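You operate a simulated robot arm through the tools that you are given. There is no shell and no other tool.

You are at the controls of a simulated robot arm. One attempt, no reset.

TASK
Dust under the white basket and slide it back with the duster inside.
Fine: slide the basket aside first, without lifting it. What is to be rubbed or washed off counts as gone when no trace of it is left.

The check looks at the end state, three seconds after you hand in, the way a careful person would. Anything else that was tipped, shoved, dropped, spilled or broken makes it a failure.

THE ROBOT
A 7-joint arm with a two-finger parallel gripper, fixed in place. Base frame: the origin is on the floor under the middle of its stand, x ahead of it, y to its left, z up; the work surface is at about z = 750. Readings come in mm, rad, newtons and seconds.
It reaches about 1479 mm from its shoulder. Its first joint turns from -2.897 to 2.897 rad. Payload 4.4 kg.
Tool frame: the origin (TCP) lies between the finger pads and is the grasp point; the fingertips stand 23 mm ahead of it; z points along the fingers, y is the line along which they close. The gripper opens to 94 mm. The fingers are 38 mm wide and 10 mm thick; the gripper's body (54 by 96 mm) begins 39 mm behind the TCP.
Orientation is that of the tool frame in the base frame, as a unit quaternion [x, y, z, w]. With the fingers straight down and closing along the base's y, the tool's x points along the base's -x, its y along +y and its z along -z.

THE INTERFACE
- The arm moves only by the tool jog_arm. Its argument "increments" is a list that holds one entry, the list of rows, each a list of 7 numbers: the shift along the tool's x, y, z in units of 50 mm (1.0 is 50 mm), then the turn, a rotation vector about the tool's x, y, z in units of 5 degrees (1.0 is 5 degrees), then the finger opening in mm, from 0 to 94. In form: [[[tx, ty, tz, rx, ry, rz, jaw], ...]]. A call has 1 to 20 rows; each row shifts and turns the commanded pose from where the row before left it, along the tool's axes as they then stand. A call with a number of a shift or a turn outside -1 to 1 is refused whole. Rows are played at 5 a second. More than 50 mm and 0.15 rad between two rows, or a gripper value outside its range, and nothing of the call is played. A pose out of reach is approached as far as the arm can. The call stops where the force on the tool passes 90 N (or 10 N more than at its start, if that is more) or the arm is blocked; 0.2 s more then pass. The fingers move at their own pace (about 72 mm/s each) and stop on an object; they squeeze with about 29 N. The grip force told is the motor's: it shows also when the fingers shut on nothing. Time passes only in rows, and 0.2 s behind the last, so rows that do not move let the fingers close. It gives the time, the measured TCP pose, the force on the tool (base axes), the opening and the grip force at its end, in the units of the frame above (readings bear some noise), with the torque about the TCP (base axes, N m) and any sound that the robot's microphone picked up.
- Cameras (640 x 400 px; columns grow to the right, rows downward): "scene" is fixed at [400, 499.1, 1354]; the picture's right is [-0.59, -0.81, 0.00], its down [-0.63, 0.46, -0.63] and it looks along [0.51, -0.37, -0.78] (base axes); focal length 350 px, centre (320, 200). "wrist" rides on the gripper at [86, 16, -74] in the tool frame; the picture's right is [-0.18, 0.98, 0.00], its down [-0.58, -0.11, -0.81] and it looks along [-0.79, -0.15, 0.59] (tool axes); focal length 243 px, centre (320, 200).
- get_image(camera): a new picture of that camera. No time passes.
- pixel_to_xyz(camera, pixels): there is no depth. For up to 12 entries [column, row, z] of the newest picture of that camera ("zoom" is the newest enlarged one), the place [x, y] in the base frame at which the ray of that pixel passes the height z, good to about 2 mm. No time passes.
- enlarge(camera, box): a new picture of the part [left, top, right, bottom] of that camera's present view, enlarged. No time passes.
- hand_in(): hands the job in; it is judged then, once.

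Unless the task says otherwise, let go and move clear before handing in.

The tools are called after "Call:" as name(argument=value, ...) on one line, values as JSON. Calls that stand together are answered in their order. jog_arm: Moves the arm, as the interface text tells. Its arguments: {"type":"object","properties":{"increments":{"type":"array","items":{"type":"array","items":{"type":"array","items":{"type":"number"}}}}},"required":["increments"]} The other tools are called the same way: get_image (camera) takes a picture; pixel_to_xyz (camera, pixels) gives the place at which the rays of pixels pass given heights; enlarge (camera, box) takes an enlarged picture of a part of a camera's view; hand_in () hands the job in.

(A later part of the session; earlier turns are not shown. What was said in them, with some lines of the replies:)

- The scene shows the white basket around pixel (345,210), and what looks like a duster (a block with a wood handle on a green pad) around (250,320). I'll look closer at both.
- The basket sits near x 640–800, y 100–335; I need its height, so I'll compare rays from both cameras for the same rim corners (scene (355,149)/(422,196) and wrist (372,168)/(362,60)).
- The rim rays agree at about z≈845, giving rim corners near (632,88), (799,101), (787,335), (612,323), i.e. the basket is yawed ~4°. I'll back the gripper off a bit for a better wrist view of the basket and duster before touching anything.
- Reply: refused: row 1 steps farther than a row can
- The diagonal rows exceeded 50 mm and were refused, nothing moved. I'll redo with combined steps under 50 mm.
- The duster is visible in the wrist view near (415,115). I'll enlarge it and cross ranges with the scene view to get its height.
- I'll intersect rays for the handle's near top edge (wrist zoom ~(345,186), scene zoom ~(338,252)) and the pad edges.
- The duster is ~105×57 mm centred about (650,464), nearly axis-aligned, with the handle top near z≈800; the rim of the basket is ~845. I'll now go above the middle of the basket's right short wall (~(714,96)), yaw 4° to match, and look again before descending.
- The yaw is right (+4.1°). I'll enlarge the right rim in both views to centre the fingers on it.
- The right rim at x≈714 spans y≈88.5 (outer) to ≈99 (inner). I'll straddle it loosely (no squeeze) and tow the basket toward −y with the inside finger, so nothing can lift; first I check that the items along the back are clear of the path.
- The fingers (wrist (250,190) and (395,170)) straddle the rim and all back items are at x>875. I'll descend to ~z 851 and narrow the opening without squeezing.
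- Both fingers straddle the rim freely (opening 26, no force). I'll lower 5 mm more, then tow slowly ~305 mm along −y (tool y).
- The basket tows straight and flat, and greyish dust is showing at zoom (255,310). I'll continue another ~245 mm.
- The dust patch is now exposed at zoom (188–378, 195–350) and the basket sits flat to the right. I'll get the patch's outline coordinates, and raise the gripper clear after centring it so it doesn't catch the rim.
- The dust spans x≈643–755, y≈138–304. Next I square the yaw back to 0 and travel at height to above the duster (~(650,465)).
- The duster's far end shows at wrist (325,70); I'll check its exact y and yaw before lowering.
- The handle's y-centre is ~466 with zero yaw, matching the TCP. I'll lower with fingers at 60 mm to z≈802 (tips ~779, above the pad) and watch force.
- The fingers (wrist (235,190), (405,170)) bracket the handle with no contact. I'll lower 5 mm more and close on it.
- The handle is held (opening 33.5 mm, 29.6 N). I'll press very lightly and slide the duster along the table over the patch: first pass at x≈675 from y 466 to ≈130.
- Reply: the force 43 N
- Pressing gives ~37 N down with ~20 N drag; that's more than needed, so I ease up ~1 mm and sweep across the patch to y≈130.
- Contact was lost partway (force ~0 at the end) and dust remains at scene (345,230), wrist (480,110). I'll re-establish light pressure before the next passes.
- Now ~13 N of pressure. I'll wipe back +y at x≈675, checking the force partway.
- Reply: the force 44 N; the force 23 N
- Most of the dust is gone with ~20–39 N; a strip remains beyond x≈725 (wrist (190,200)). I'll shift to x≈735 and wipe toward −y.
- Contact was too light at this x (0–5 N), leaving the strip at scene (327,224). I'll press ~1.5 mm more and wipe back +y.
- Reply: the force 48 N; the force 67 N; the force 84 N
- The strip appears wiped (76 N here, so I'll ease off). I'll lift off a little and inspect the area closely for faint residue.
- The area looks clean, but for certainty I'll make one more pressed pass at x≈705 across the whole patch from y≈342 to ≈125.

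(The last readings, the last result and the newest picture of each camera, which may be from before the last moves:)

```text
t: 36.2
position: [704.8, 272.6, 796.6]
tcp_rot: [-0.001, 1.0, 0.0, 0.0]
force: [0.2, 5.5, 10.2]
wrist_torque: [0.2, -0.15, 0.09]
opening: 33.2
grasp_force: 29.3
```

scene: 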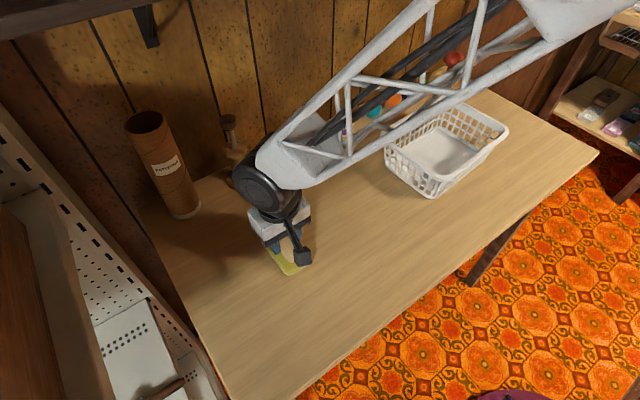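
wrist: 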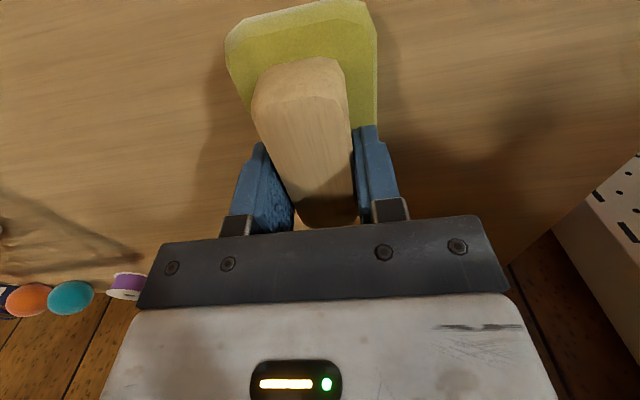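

About 10 N of pressure; I'll add ~1 mm and continue to y≈125, then come back along x≈660.

Call:
jog_arm(increments=[[[0, -0.35, 0.02, 0, 0, 0, 20], [0, -0.35, 0, 0, 0, 0, 20], [0, -0.35, 0, 0, 0, 0, 20], [0, -0.35, 0, 0, 0, 0, 20]]])

Call:
jog_arm(increments=[[[0, -0.35, 0, 0, 0, 0, 20], [0, -0.35, 0, 0, 0, 0, 20], [0, -0.35, 0, 0, 0, 0, 20], [0, -0.35, 0, 0, 0, 0, 20]]])

Call:
jog_arm(increments=[[[0.4, 0, 0, 0, 0, 0, 20], [0.4, 0, 0, 0, 0, 0, 20], [0.1, 0, 0, 0, 0, 0, 20], [0, 0.35, 0, 0, 0, 0, 20], [0, 0.35, 0, 0, 0, 0, 20], [0, 0.35, 0, 0, 0, 0, 20], [0, 0.35, 0, 0, 0, 0, 20]]])

Call:
jog_arm(increments=[[[0, 0.35, 0, 0, 0, 0, 20], [0, 0.35, 0, 0, 0, 0, 20], [0, 0.35, 0, 0, 0, 0, 20], [0, 0.35, 0, 0, 0, 0, 20], [0, 0.35, 0, 0, 0, 0, 20], [0, 0.35, 0, 0, 0, 0, 20], [0, 0.35, 0, 0, 0, 0, 20]]])

Call:
get_image(camera="scene")

```text
t: 37.2
position: [705.2, 202.7, 796.6]
tcp_rot: [-0.001, 1.0, 0.0, 0.0]
force: [-1.3, 10.6, 18.3]
wrist_torque: [0.24, -0.23, 0.14]
opening: 33.2
grasp_force: 28.3
```

```text
t: 38.2
position: [705.0, 132.6, 797.3]
tcp_rot: [-0.001, 1.0, 0.0, 0.0]
force: [-0.7, 7.9, 13.9]
wrist_torque: [0.19, -0.09, 0.08]
opening: 33.5
grasp_force: 28.9
```

```text
t: 39.8
position: [660.5, 201.4, 797.2]
tcp_rot: [0.0, 1.0, 0.0, 0.0]
force: [-0.9, -17.8, 32.8]
wrist_torque: [-0.51, 0.02, 0.02]
opening: 33.5
grasp_force: 28.8
```

```text
t: 41.4
position: [659.3, 326.1, 796.4]
tcp_rot: [0.0, 1.0, 0.0, 0.0]
force: [-0.5, -23.9, 47.3]
wrist_torque: [-0.63, 0.0, 0.03]
opening: 33.2
grasp_force: 29.0
```

```text
taken
```

scene: 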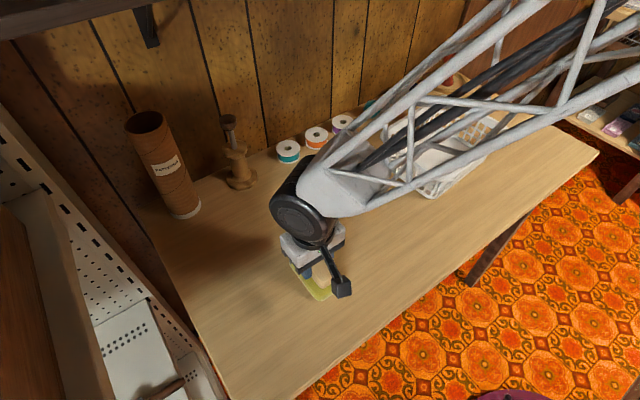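

All passes had solid contact (14–47 N). Now I'll lift the duster well clear and look at both the table and the basket.

Call:
jog_arm(increments=[[[0, 0, -0.3, 0, 0, 0, 20], [0, 0, -1, 0, 0, 0, 20], [0, 0, -1, 0, 0, 0, 20], [0, 0, -1, 0, 0, 0, 20], [-0.6, 0.6, 0, 0, 0, 0, 20], [-0.6, 0.6, 0, 0, 0, 0, 20], [0, 0, 0, 0, 0, 0, 20]]])

Call:
get_image(camera="scene")

Call:
get_image(camera="wrist")

Call:
enlarge(camera="scene", box=[280, 170, 400, 290])

```text
t: 43.0
position: [717.6, 384.3, 959.4]
tcp_rot: [0.0, 1.0, 0.001, -0.001]
force: [0.2, -1.1, 0.1]
wrist_torque: [-0.02, 0.0, 0.0]
opening: 33.4
grasp_force: 29.0
```

```text
taken
```

scene: 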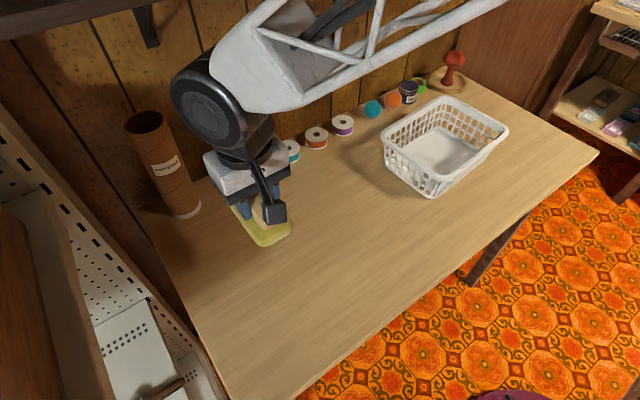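

```text
taken
```

wrist: 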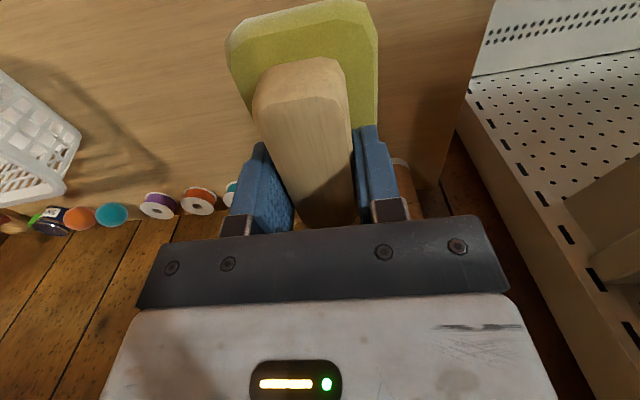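

```text
3.33 times, centred on (340, 230) of scene
```

zoom: 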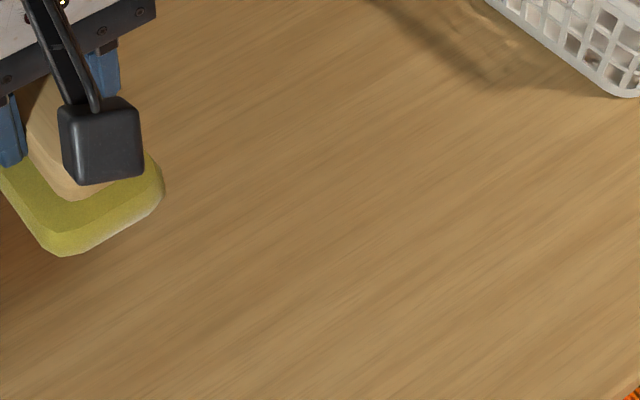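

The patch area (scene 302–378, 208–266) is fully visible and spotless. Now I locate the basket's interior precisely for placing the duster.

Call:
enlarge(camera="scene", box=[370, 85, 520, 205])

```text
3.33 times, centred on (445, 145) of scene
```

zoom: 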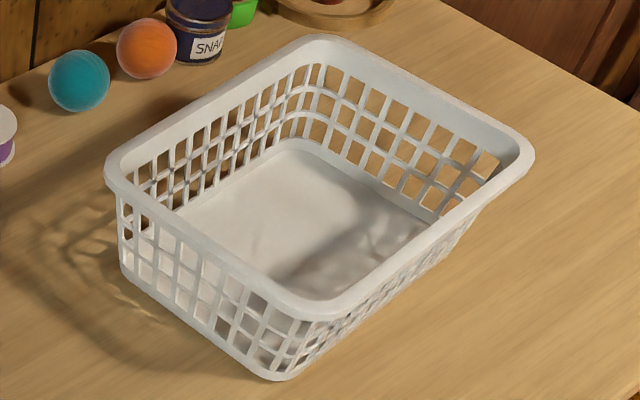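

Call:
pixel_to_xyz(camera="zoom", pixels=[[205, 252, 845], [215, 92, 845], [440, 88, 845], [440, 250, 845], [230, 172, 755], [365, 180, 755], [155, 295, 750], [220, 340, 750], [275, 378, 750], [120, 262, 750], [345, 352, 750], [420, 293, 750]])

```text
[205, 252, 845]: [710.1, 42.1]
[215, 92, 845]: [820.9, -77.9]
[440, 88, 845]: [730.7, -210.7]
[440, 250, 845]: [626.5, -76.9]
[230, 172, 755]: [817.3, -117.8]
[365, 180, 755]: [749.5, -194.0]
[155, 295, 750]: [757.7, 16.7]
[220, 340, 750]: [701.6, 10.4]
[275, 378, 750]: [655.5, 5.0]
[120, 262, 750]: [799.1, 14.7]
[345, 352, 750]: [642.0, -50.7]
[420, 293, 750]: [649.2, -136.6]
```

The basket's centre is about (730,−90), with a floor of ~165×205 mm — plenty for the duster. I'll carry it over at z≈959 and match the basket's yaw.

Call:
jog_arm(increments=[[[-0.029, -0.949, 0, 0, 0, 0, 20], [-0.029, -0.949, 0, 0, 0, 0, 20], [-0.029, -0.949, 0, 0, 0, 0, 20], [-0.029, -0.949, 0, 0, 0, 0, 20], [-0.029, -0.949, 0, 0, 0, 0, 20], [-0.029, -0.949, 0, 0, 0, 0, 20], [-0.029, -0.949, 0, 0, 0, 0, 20], [-0.029, -0.949, 0, 0, 0, 0, 20], [-0.029, -0.949, 0, 0, 0, 0, 20], [-0.029, -0.949, 0, 0, 0, 0, 20], [0, 0, 0, 0, 0, -0.83, 20], [0, 0, 0, 0, 0, 0, 20]]])

Call:
get_image(camera="wrist")

Call:
enlarge(camera="scene", box=[350, 45, 540, 205])

```text
t: 45.6
position: [736.3, -90.0, 959.4]
tcp_rot: [-0.037, 0.999, 0.0, 0.0]
force: [0.6, -0.1, -1.6]
wrist_torque: [-0.02, 0.01, 0.01]
opening: 33.3
grasp_force: 29.2
```

```text
taken
```

wrist: 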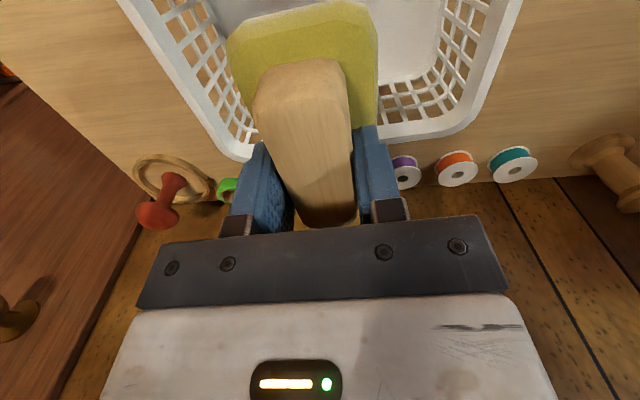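

```text
2.50 times, centred on (445, 125) of scene
```

zoom: 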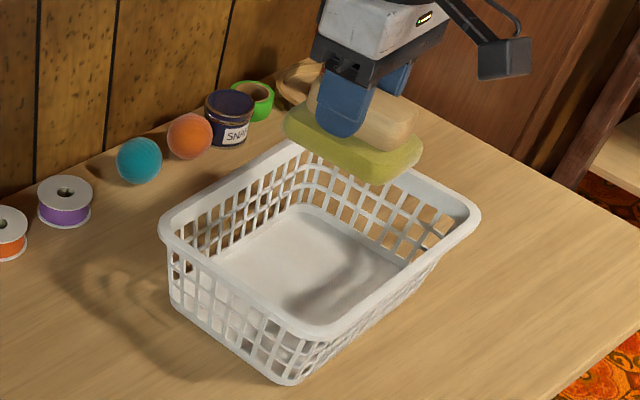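

From the wrist view the basket rim runs from the left edge (120,0)–(235,155) to the right edge (523,0)–(475,125); I'll convert these to check centring.

Call:
pixel_to_xyz(camera="wrist", pixels=[[120, 0, 838], [160, 55, 838], [195, 105, 838], [523, 0, 838], [510, 50, 838], [490, 100, 838], [420, 140, 838], [250, 160, 838], [390, 80, 754], [420, 78, 754]])

Call:
enlarge(camera="wrist", box=[100, 0, 540, 200])

```text
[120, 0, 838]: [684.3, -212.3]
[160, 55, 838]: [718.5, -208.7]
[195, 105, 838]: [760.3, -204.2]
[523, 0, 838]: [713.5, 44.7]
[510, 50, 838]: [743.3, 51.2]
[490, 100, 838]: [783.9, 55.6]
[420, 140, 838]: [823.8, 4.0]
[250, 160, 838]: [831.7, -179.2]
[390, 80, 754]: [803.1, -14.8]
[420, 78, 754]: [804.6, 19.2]
```

```text
1.45 times, centred on (320, 100) of wrist
```

zoom: 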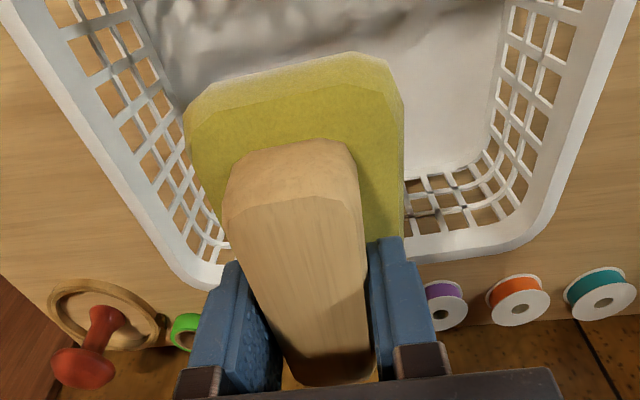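

The basket centre is about (730,−82), so I nudge (−4,+6) mm and descend to just above the basket floor.

Call:
jog_arm(increments=[[[0.1, 0.14, 0, 0, 0, 0, 20], [0, 0, 0.8, 0, 0, 0, 20], [0, 0, 0.8, 0, 0, 0, 20], [0, 0, 0.6, 0, 0, 0, 20], [0, 0, 0.4, 0, 0, 0, 20], [0, 0, 0.3, 0, 0, 0, 20], [0, 0, 0.1, 0, 0, 0, 20], [0, 0, 0, 0, 0, 0, 20]]])

Call:
get_image(camera="wrist")

Call:
enlarge(camera="scene", box=[350, 45, 540, 205])

```text
t: 47.4
position: [729.2, -81.4, 810.7]
tcp_rot: [-0.036, 0.999, 0.0, 0.0]
force: [0.8, 0.1, -1.0]
wrist_torque: [-0.01, 0.03, 0.0]
opening: 33.2
grasp_force: 29.1
```

```text
taken
```

wrist: 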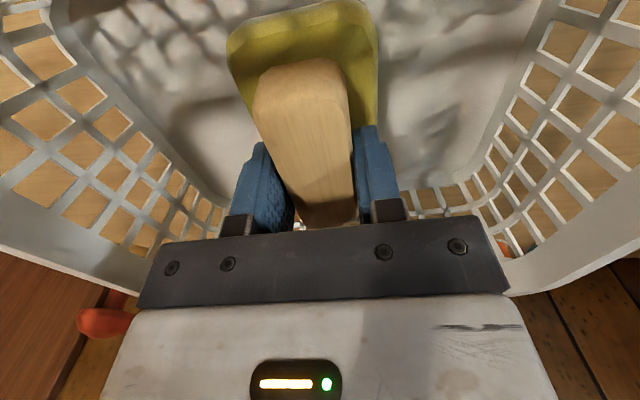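

```text
2.50 times, centred on (445, 125) of scene
```

zoom: 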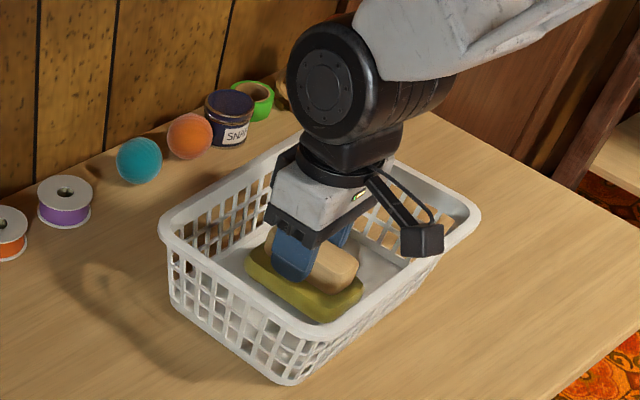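

The duster is centred in the basket with no contact yet. I'll lower in small steps to feel the floor.

Call:
jog_arm(increments=[[[0, 0, 0.08, 0, 0, 0, 20], [0, 0, 0.04, 0, 0, 0, 20], [0, 0, 0, 0, 0, 0, 20]]])

```text
t: 48.2
position: [729.9, -81.4, 805.4]
tcp_rot: [-0.036, 0.999, 0.0, 0.0]
force: [0.1, 1.2, -0.6]
wrist_torque: [-0.04, 0.04, 0.01]
opening: 33.4
grasp_force: 29.5
```

Call:
jog_arm(increments=[[[0, 0, 0.04, 0, 0, 0, 20], [0, 0, 0, 0, 0, 0, 20]]])

```text
t: 48.8
position: [728.9, -82.8, 802.6]
tcp_rot: [-0.037, 0.999, 0.001, 0.001]
force: [0.1, 0.9, -1.4]
wrist_torque: [-0.02, 0.0, 0.0]
opening: 33.3
grasp_force: 28.8
```

No contact yet at z≈803, so I take another small step of ~1.5 mm.

Call:
jog_arm(increments=[[[0, 0, 0.03, 0, 0, 0, 20], [0, 0, 0, 0, 0, 0, 20]]])

```text
t: 49.4
position: [730.0, -83.3, 801.2]
tcp_rot: [-0.036, 0.999, 0.0, 0.001]
force: [0.2, -0.2, -0.5]
wrist_torque: [-0.02, 0.01, -0.01]
opening: 33.4
grasp_force: 28.8
```

Call:
jog_arm(increments=[[[0, 0, 0.02, 0, 0, 0, 20], [0, 0, 0, 0, 0, 0, 20]]])

```text
t: 50.0
position: [730.2, -82.9, 800.9]
tcp_rot: [-0.036, 0.999, 0.0, 0.0]
force: [-1.3, 0.6, 2.7]
wrist_torque: [-0.01, 0.07, -0.02]
opening: 33.2
grasp_force: 28.9
```

The duster touches the floor (2.7 N). I'll open the fingers and rise straight out.

Call:
jog_arm(increments=[[[0, 0, 0, 0, 0, 0, 50], [0, 0, 0, 0, 0, 0, 60], [0, 0, 0, 0, 0, 0, 60], [0, 0, -0.4, 0, 0, 0, 60], [0, 0, -0.8, 0, 0, 0, 60], [0, 0, -1, 0, 0, 0, 60], [0, 0, -1, 0, 0, 0, 60], [0, 0, 0, 0, 0, 0, 60]]])

Call:
get_image(camera="wrist")

Call:
enlarge(camera="scene", box=[350, 45, 540, 205])

```text
t: 51.8
position: [730.1, -80.4, 958.5]
tcp_rot: [-0.037, 0.999, -0.001, 0.0]
force: [-0.2, -0.4, 0.2]
wrist_torque: [0.02, -0.02, 0.02]
opening: 59.9
grasp_force: 0.0
```

```text
taken
```

wrist: 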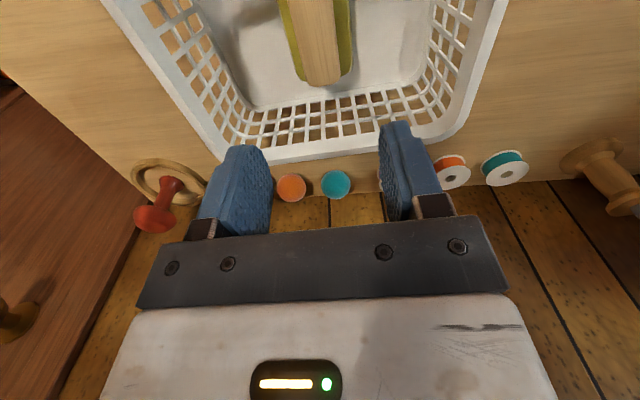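

```text
2.50 times, centred on (445, 125) of scene
```

zoom: 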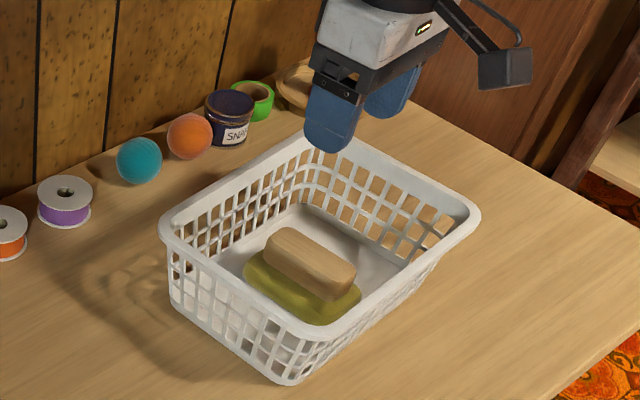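

The duster rests flat in the basket. For the return I'll straddle the left short wall and tow toward +y; I measure that rim (wrist (485–508, 0–60)) first.

Call:
enlarge(camera="wrist", box=[400, 0, 540, 140])

Call:
pixel_to_xyz(camera="wrist", pixels=[[508, 0, 840], [493, 0, 840], [499, 40, 840], [484, 40, 840], [488, 80, 840], [472, 80, 840]])

```text
2.86 times, centred on (470, 70) of wrist
```

zoom: 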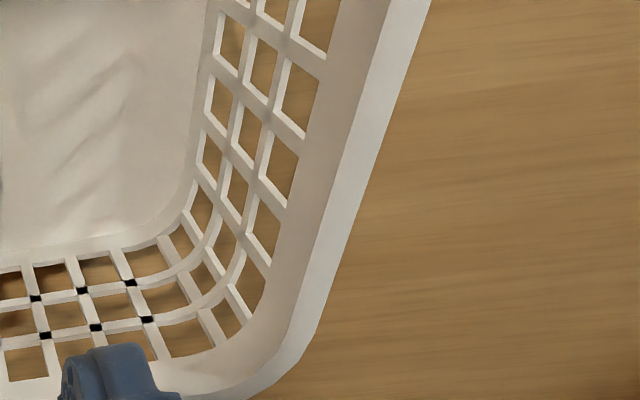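

```text
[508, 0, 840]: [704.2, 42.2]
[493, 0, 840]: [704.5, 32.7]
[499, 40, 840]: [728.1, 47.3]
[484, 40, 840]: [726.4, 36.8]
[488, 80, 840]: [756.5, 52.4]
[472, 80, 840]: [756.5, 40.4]
```

The left rim at x≈721 runs y≈35–46. I'll move over its middle (TCP ≈(721,40.5)), stop above, and check.

Call:
jog_arm(increments=[[[0, 0.8, 0, 0, 0, 0, 46], [0, 0.8, 0, 0, 0, 0, 46], [0, 0.82, 0, 0, 0, 0, 46], [0, 0, 0.7, 0, 0, 0, 46], [0, 0, 0.7, 0, 0, 0, 46], [0, 0, 0, 0, 0, 0, 46]]])

Call:
get_image(camera="wrist")

Call:
enlarge(camera="scene", box=[330, 85, 510, 205])

```text
t: 53.2
position: [721.2, 38.1, 890.1]
tcp_rot: [-0.037, 0.999, 0.0, 0.0]
force: [-0.1, -0.3, -0.1]
wrist_torque: [-0.04, 0.0, 0.0]
opening: 46.0
grasp_force: 0.1
```

```text
taken
```

wrist: 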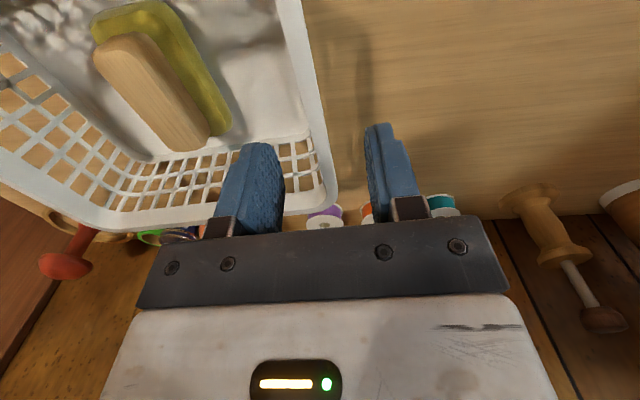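

```text
3.33 times, centred on (420, 145) of scene
```

zoom: 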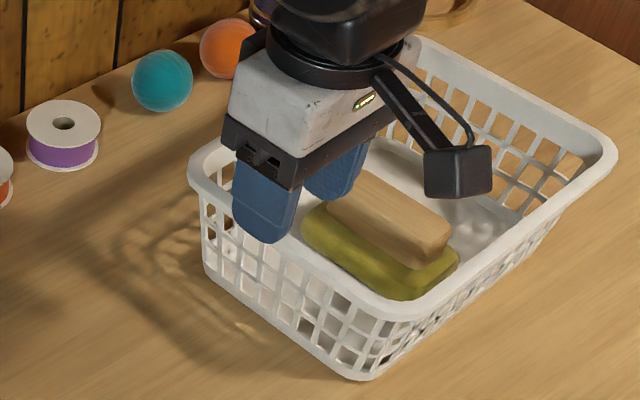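

The fingers straddle the left wall (inner finger at wrist (250,190), outer at (390,170)). I'll descend to ~z 843 and narrow to 26 mm.

Call:
jog_arm(increments=[[[0, 0.03, 0.5, 0, 0, 0, 46], [0, 0, 0.45, 0, 0, 0, 46], [0, 0, 0, 0, 0, 0, 36], [0, 0, 0, 0, 0, 0, 28], [0, 0, 0, 0, 0, 0, 28]]])

Call:
get_image(camera="wrist")

Call:
enlarge(camera="scene", box=[330, 85, 510, 205])

```text
t: 54.4
position: [722.1, 38.7, 840.9]
tcp_rot: [-0.037, 0.999, 0.0, 0.0]
force: [0.3, 0.3, -1.1]
wrist_torque: [0.0, 0.0, 0.0]
opening: 28.1
grasp_force: 0.1
```

```text
taken
```

wrist: 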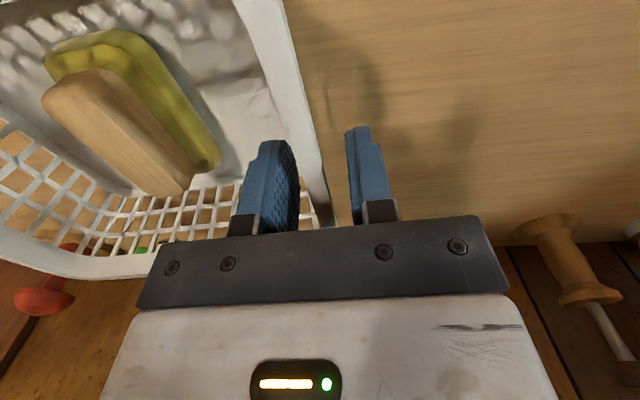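

```text
3.33 times, centred on (420, 145) of scene
```

zoom: 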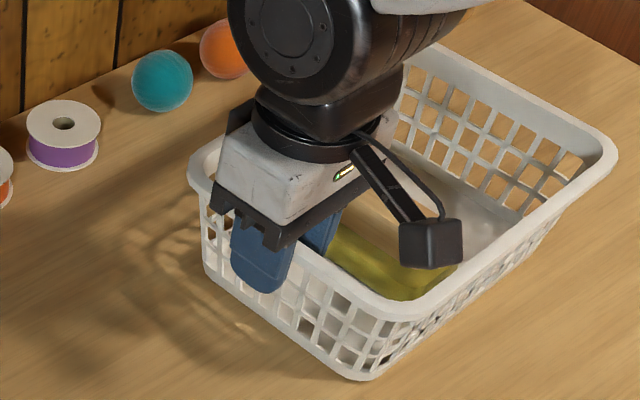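

Everything is free of contact (force ≈0). I'll tow slowly toward +y, first ~60 mm, and check that the basket and duster follow flat.

Call:
jog_arm(increments=[[[0, 0.08, 0, 0, 0, 0, 28], [0, 0.15, 0, 0, 0, 0, 28], [0, 0.25, 0, 0, 0, 0, 28], [0, 0.3, 0, 0, 0, 0, 28], [0, 0.25, 0, 0, 0, 0, 28], [0, 0.15, 0, 0, 0, 0, 28], [0, 0.05, 0, 0, 0, 0, 28]]])

Call:
get_image(camera="wrist")

Call:
get_image(camera="scene")

```text
t: 56.0
position: [715.4, 99.3, 843.7]
tcp_rot: [-0.036, 0.999, -0.001, 0.0]
force: [0.4, -0.7, 0.5]
wrist_torque: [-0.03, 0.0, 0.03]
opening: 28.4
grasp_force: 0.4
```

```text
taken
```

wrist: 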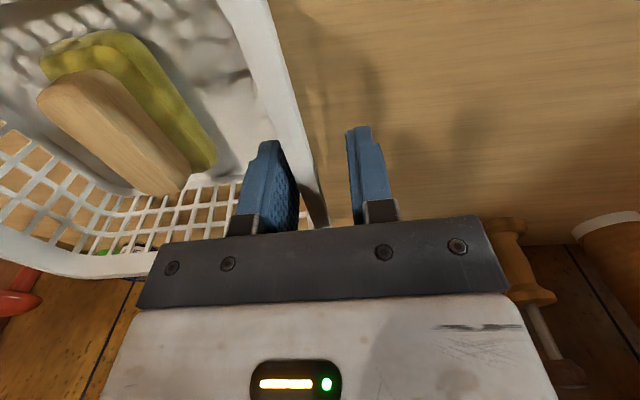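

```text
taken
```

scene: 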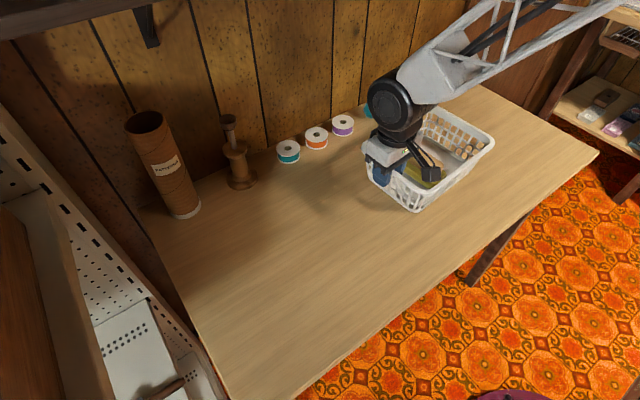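

The basket and duster follow flat with nothing disturbed. I'll continue ~218 mm further and then compare with the starting picture.

Call:
jog_arm(increments=[[[0, 0.1, 0, 0, 0, 0, 28], [0, 0.2, 0, 0, 0, 0, 28], [0, 0.3, 0, 0, 0, 0, 28], [0, 0.3, 0, 0, 0, 0, 28], [0, 0.3, 0, 0, 0, 0, 28], [0, 0.3, 0, 0, 0, 0, 28], [0, 0.3, 0, 0, 0, 0, 28], [0, 0.3, 0, 0, 0, 0, 28], [0, 0.3, 0, 0, 0, 0, 28], [0, 0.3, 0, 0, 0, 0, 28], [0, 0.3, 0, 0, 0, 0, 28], [0, 0.3, 0, 0, 0, 0, 28], [0, 0.3, 0, 0, 0, 0, 28], [0, 0.3, 0, 0, 0, 0, 28], [0, 0.2, 0, 0, 0, 0, 28], [0, 0.15, 0, 0, 0, 0, 28], [0, 0.1, 0, 0, 0, 0, 28], [0, 0, 0, 0, 0, 0, 28]]])

Call:
get_image(camera="wrist")

Call:
get_image(camera="scene")

Call:
enlarge(camera="scene", box=[250, 130, 450, 290])

```text
t: 59.8
position: [700.1, 318.0, 841.5]
tcp_rot: [-0.037, 0.999, -0.001, 0.0]
force: [0.1, -0.7, -0.5]
wrist_torque: [-0.03, -0.04, -0.01]
opening: 28.4
grasp_force: 0.3
```

```text
taken
```

wrist: 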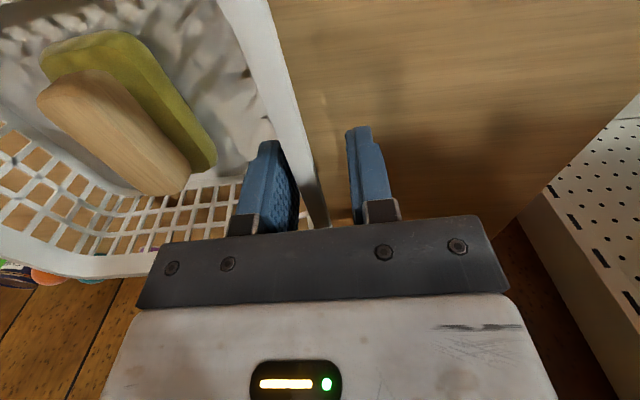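

```text
taken
```

scene: 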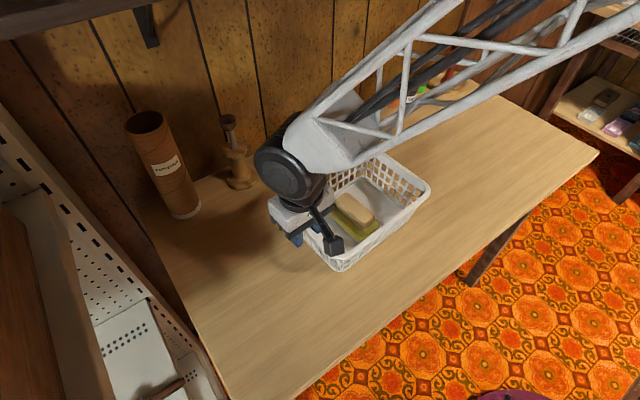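

```text
2.50 times, centred on (350, 210) of scene
```

zoom: 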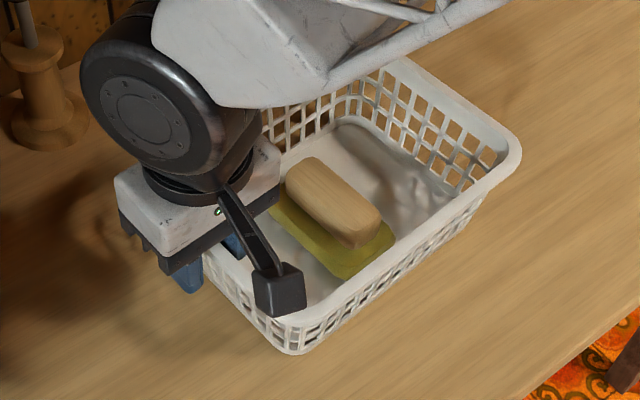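

Compared with the starting zoom (right rim tip (503,165), bottom corner (275,370)), it's now at (521,145) and (292,355), so a bit more remains. I'll convert that to mm.

Call:
pixel_to_xyz(camera="zoom", pixels=[[275, 370, 750], [292, 355, 750], [503, 165, 840], [521, 145, 840]])

```text
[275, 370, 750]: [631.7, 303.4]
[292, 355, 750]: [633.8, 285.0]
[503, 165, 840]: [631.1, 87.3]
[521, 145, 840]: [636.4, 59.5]
```

About 18–25 mm remain. I'll tow another 19 mm, then compare again.

Call:
jog_arm(increments=[[[0, 0.1, 0, 0, 0, 0, 28], [0, 0.12, 0, 0, 0, 0, 28], [0, 0.1, 0, 0, 0, 0, 28], [0, 0.06, 0, 0, 0, 0, 28], [0, 0, 0, 0, 0, 0, 28]]])

Call:
enlarge(camera="scene", box=[250, 130, 450, 290])

```text
t: 61.0
position: [698.9, 338.4, 843.4]
tcp_rot: [-0.037, 0.999, 0.0, 0.0]
force: [-0.3, -0.5, -0.4]
wrist_torque: [0.01, 0.01, 0.01]
opening: 28.4
grasp_force: 0.4
```

```text
2.50 times, centred on (350, 210) of scene
```

zoom: 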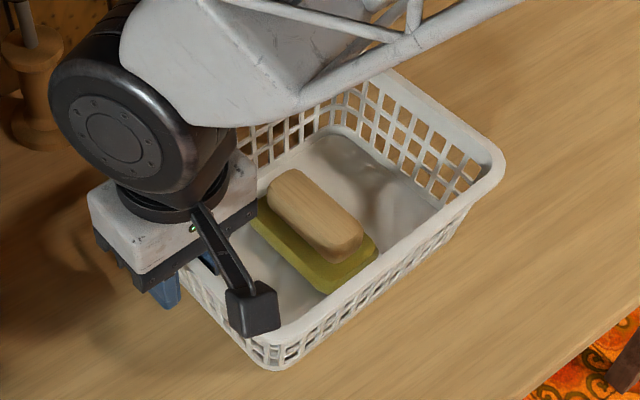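

It now looks aligned (right rim (505,163), bottom corner (273,371)). I'll check with the same 5× box I took before touching the basket, where the right rim tip was at (511,305).

Call:
enlarge(camera="scene", box=[335, 135, 435, 215])

```text
5.00 times, centred on (385, 175) of scene
```

zoom: 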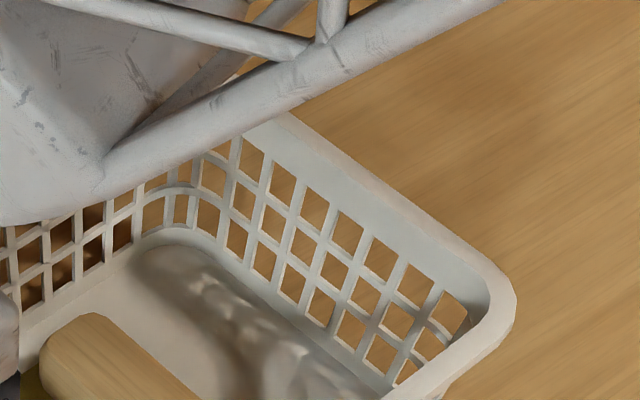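

Only ~4 zoom px (≈2 mm) off. I'll tow 2 mm more, then centre the fingers, open slightly and rise straight up.

Call:
jog_arm(increments=[[[0, 0.04, 0, 0, 0, 0, 28], [0, 0, 0, 0, 0, 0, 28], [0, -0.08, 0, 0, 0, 0, 28], [0, 0, 0, 0, 0, 0, 40], [0, 0, -0.4, 0, 0, 0, 40], [0, 0, -1, 0, 0, 0, 40], [0, 0, -1, 0, 0, 0, 40], [0, 0, 0, 0, 0, 0, 40]]])

Call:
enlarge(camera="scene", box=[335, 135, 435, 215])

Call:
get_image(camera="wrist")

Call:
get_image(camera="scene")

```text
t: 62.8
position: [699.7, 334.4, 962.9]
tcp_rot: [-0.036, 0.999, 0.0, -0.001]
force: [-0.5, -0.4, -0.1]
wrist_torque: [-0.04, -0.01, 0.03]
opening: 40.1
grasp_force: 0.0
```

```text
5.00 times, centred on (385, 175) of scene
```

zoom: 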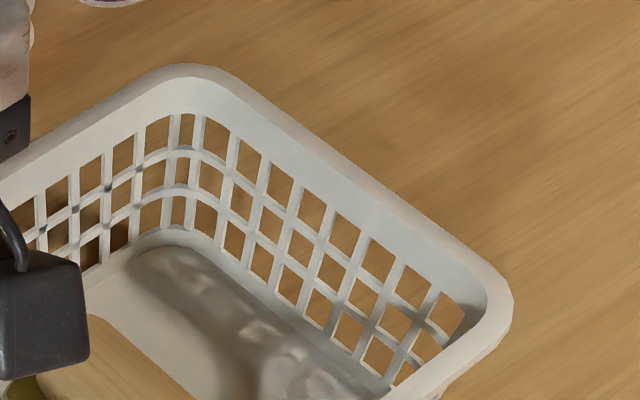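

```text
taken
```

wrist: 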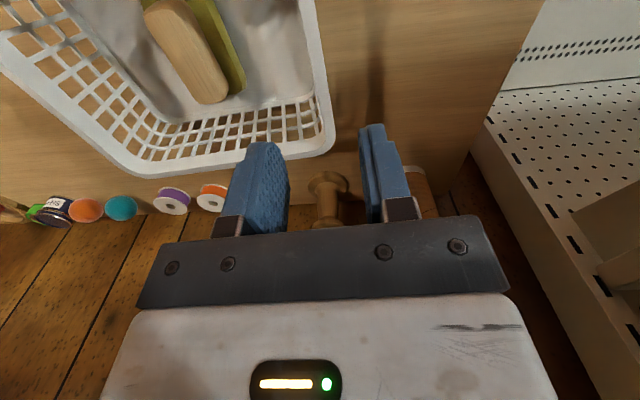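

```text
taken
```

scene: 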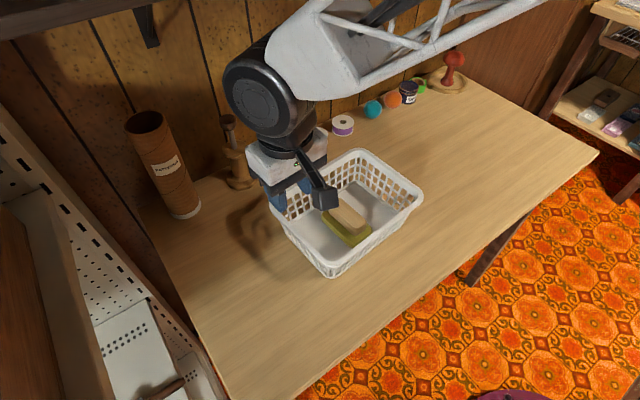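

The basket now matches its starting pixels within ~1 mm (rim tip (513,305) vs (511,305)). I'll raise and retreat the arm toward its start pose, then do a last full check.

Call:
jog_arm(increments=[[[0, 0, -0.75, 0, 0, 0, 40], [0, 0, -0.75, 0, 0, 0.83, 60], [0.31, -0.81, 0, 0, 0, 0, 90], [0.31, -0.81, 0, 0, 0, 0, 90], [0.31, -0.81, 0, 0, 0, 0, 90], [0.31, -0.81, 0, 0, 0, 0, 90], [0.31, -0.81, 0, 0, 0, 0, 90], [0.31, -0.81, 0, 0, 0, 0, 90], [0.31, -0.81, 0, 0, 0, 0, 90], [0, -1, 0, 0, 0, 0, 90], [0, -1, 0, 0, 0, 0, 90], [0, 0, 0, 0, 0, 0, 90]]])

Call:
get_image(camera="scene")

Call:
enlarge(camera="scene", box=[250, 130, 450, 290])

Call:
get_image(camera="wrist")

Call:
enlarge(camera="scene", box=[180, 180, 360, 380])

```text
t: 65.4
position: [588.8, -50.0, 1038.6]
tcp_rot: [-0.001, 1.0, 0.0, 0.0]
force: [-0.1, 1.1, -0.3]
wrist_torque: [-0.01, 0.01, -0.01]
opening: 90.1
grasp_force: 0.1
```

```text
taken
```

scene: 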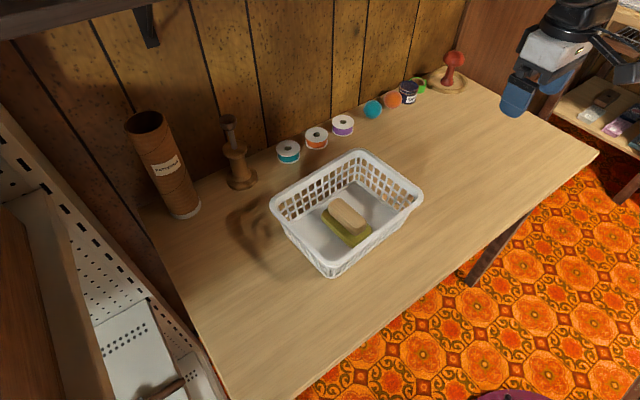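

```text
2.50 times, centred on (350, 210) of scene
```

zoom: 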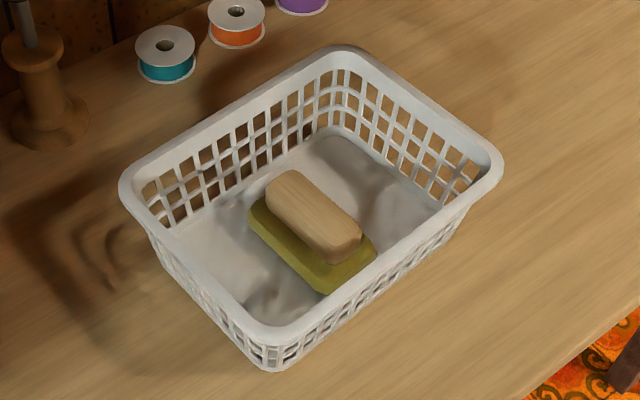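

```text
taken
```

wrist: 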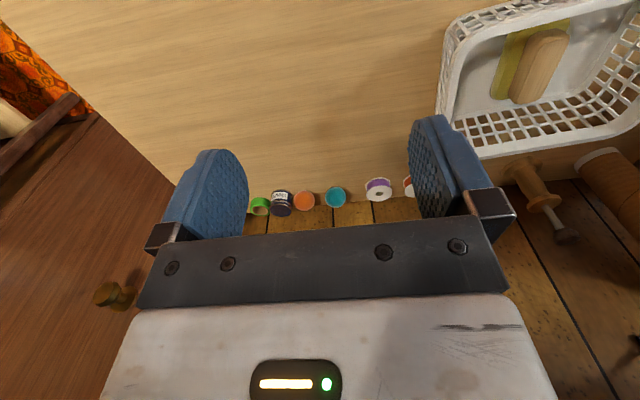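

```text
2.00 times, centred on (270, 280) of scene
```

zoom: 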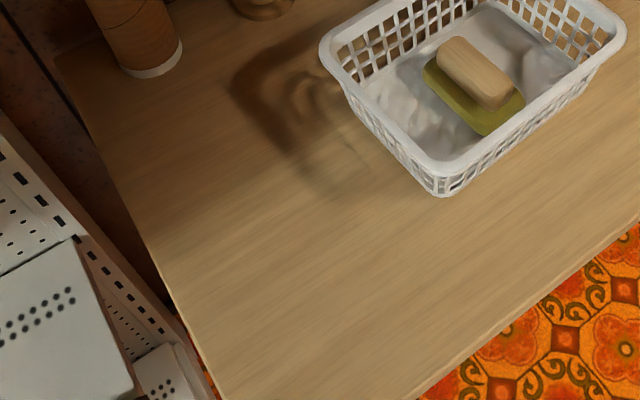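

The basket is back on its original outline (zoom (118,188), (503,165), (273,371), as at the start). The duster is inside it, the table was wiped clean, and the spools, balls and other items haven't moved. The gripper is open and clear, so I'm handing in.

Call:
hand_in()

```text
The job is handed in.
```

The dust under the white basket is wiped away, and the basket is back in its original spot with the duster inside. I've handed the job in, but the result hasn't come back yet.

- **Basket:** I slid it about 300 mm aside, staying flat on the table, without gripping or lifting it. After sliding it back, it sits within about 1 mm of where it started, judging by the camera pictures.
- **Dust:** The first passes were too light and left some behind, so I repeated them with more pressure. A close-up before the basket went back showed the whole patch clean.
- **Everything else:** The final pictures show the spools, balls and other items on the table where they were. The gripper is open and clear of the basket.
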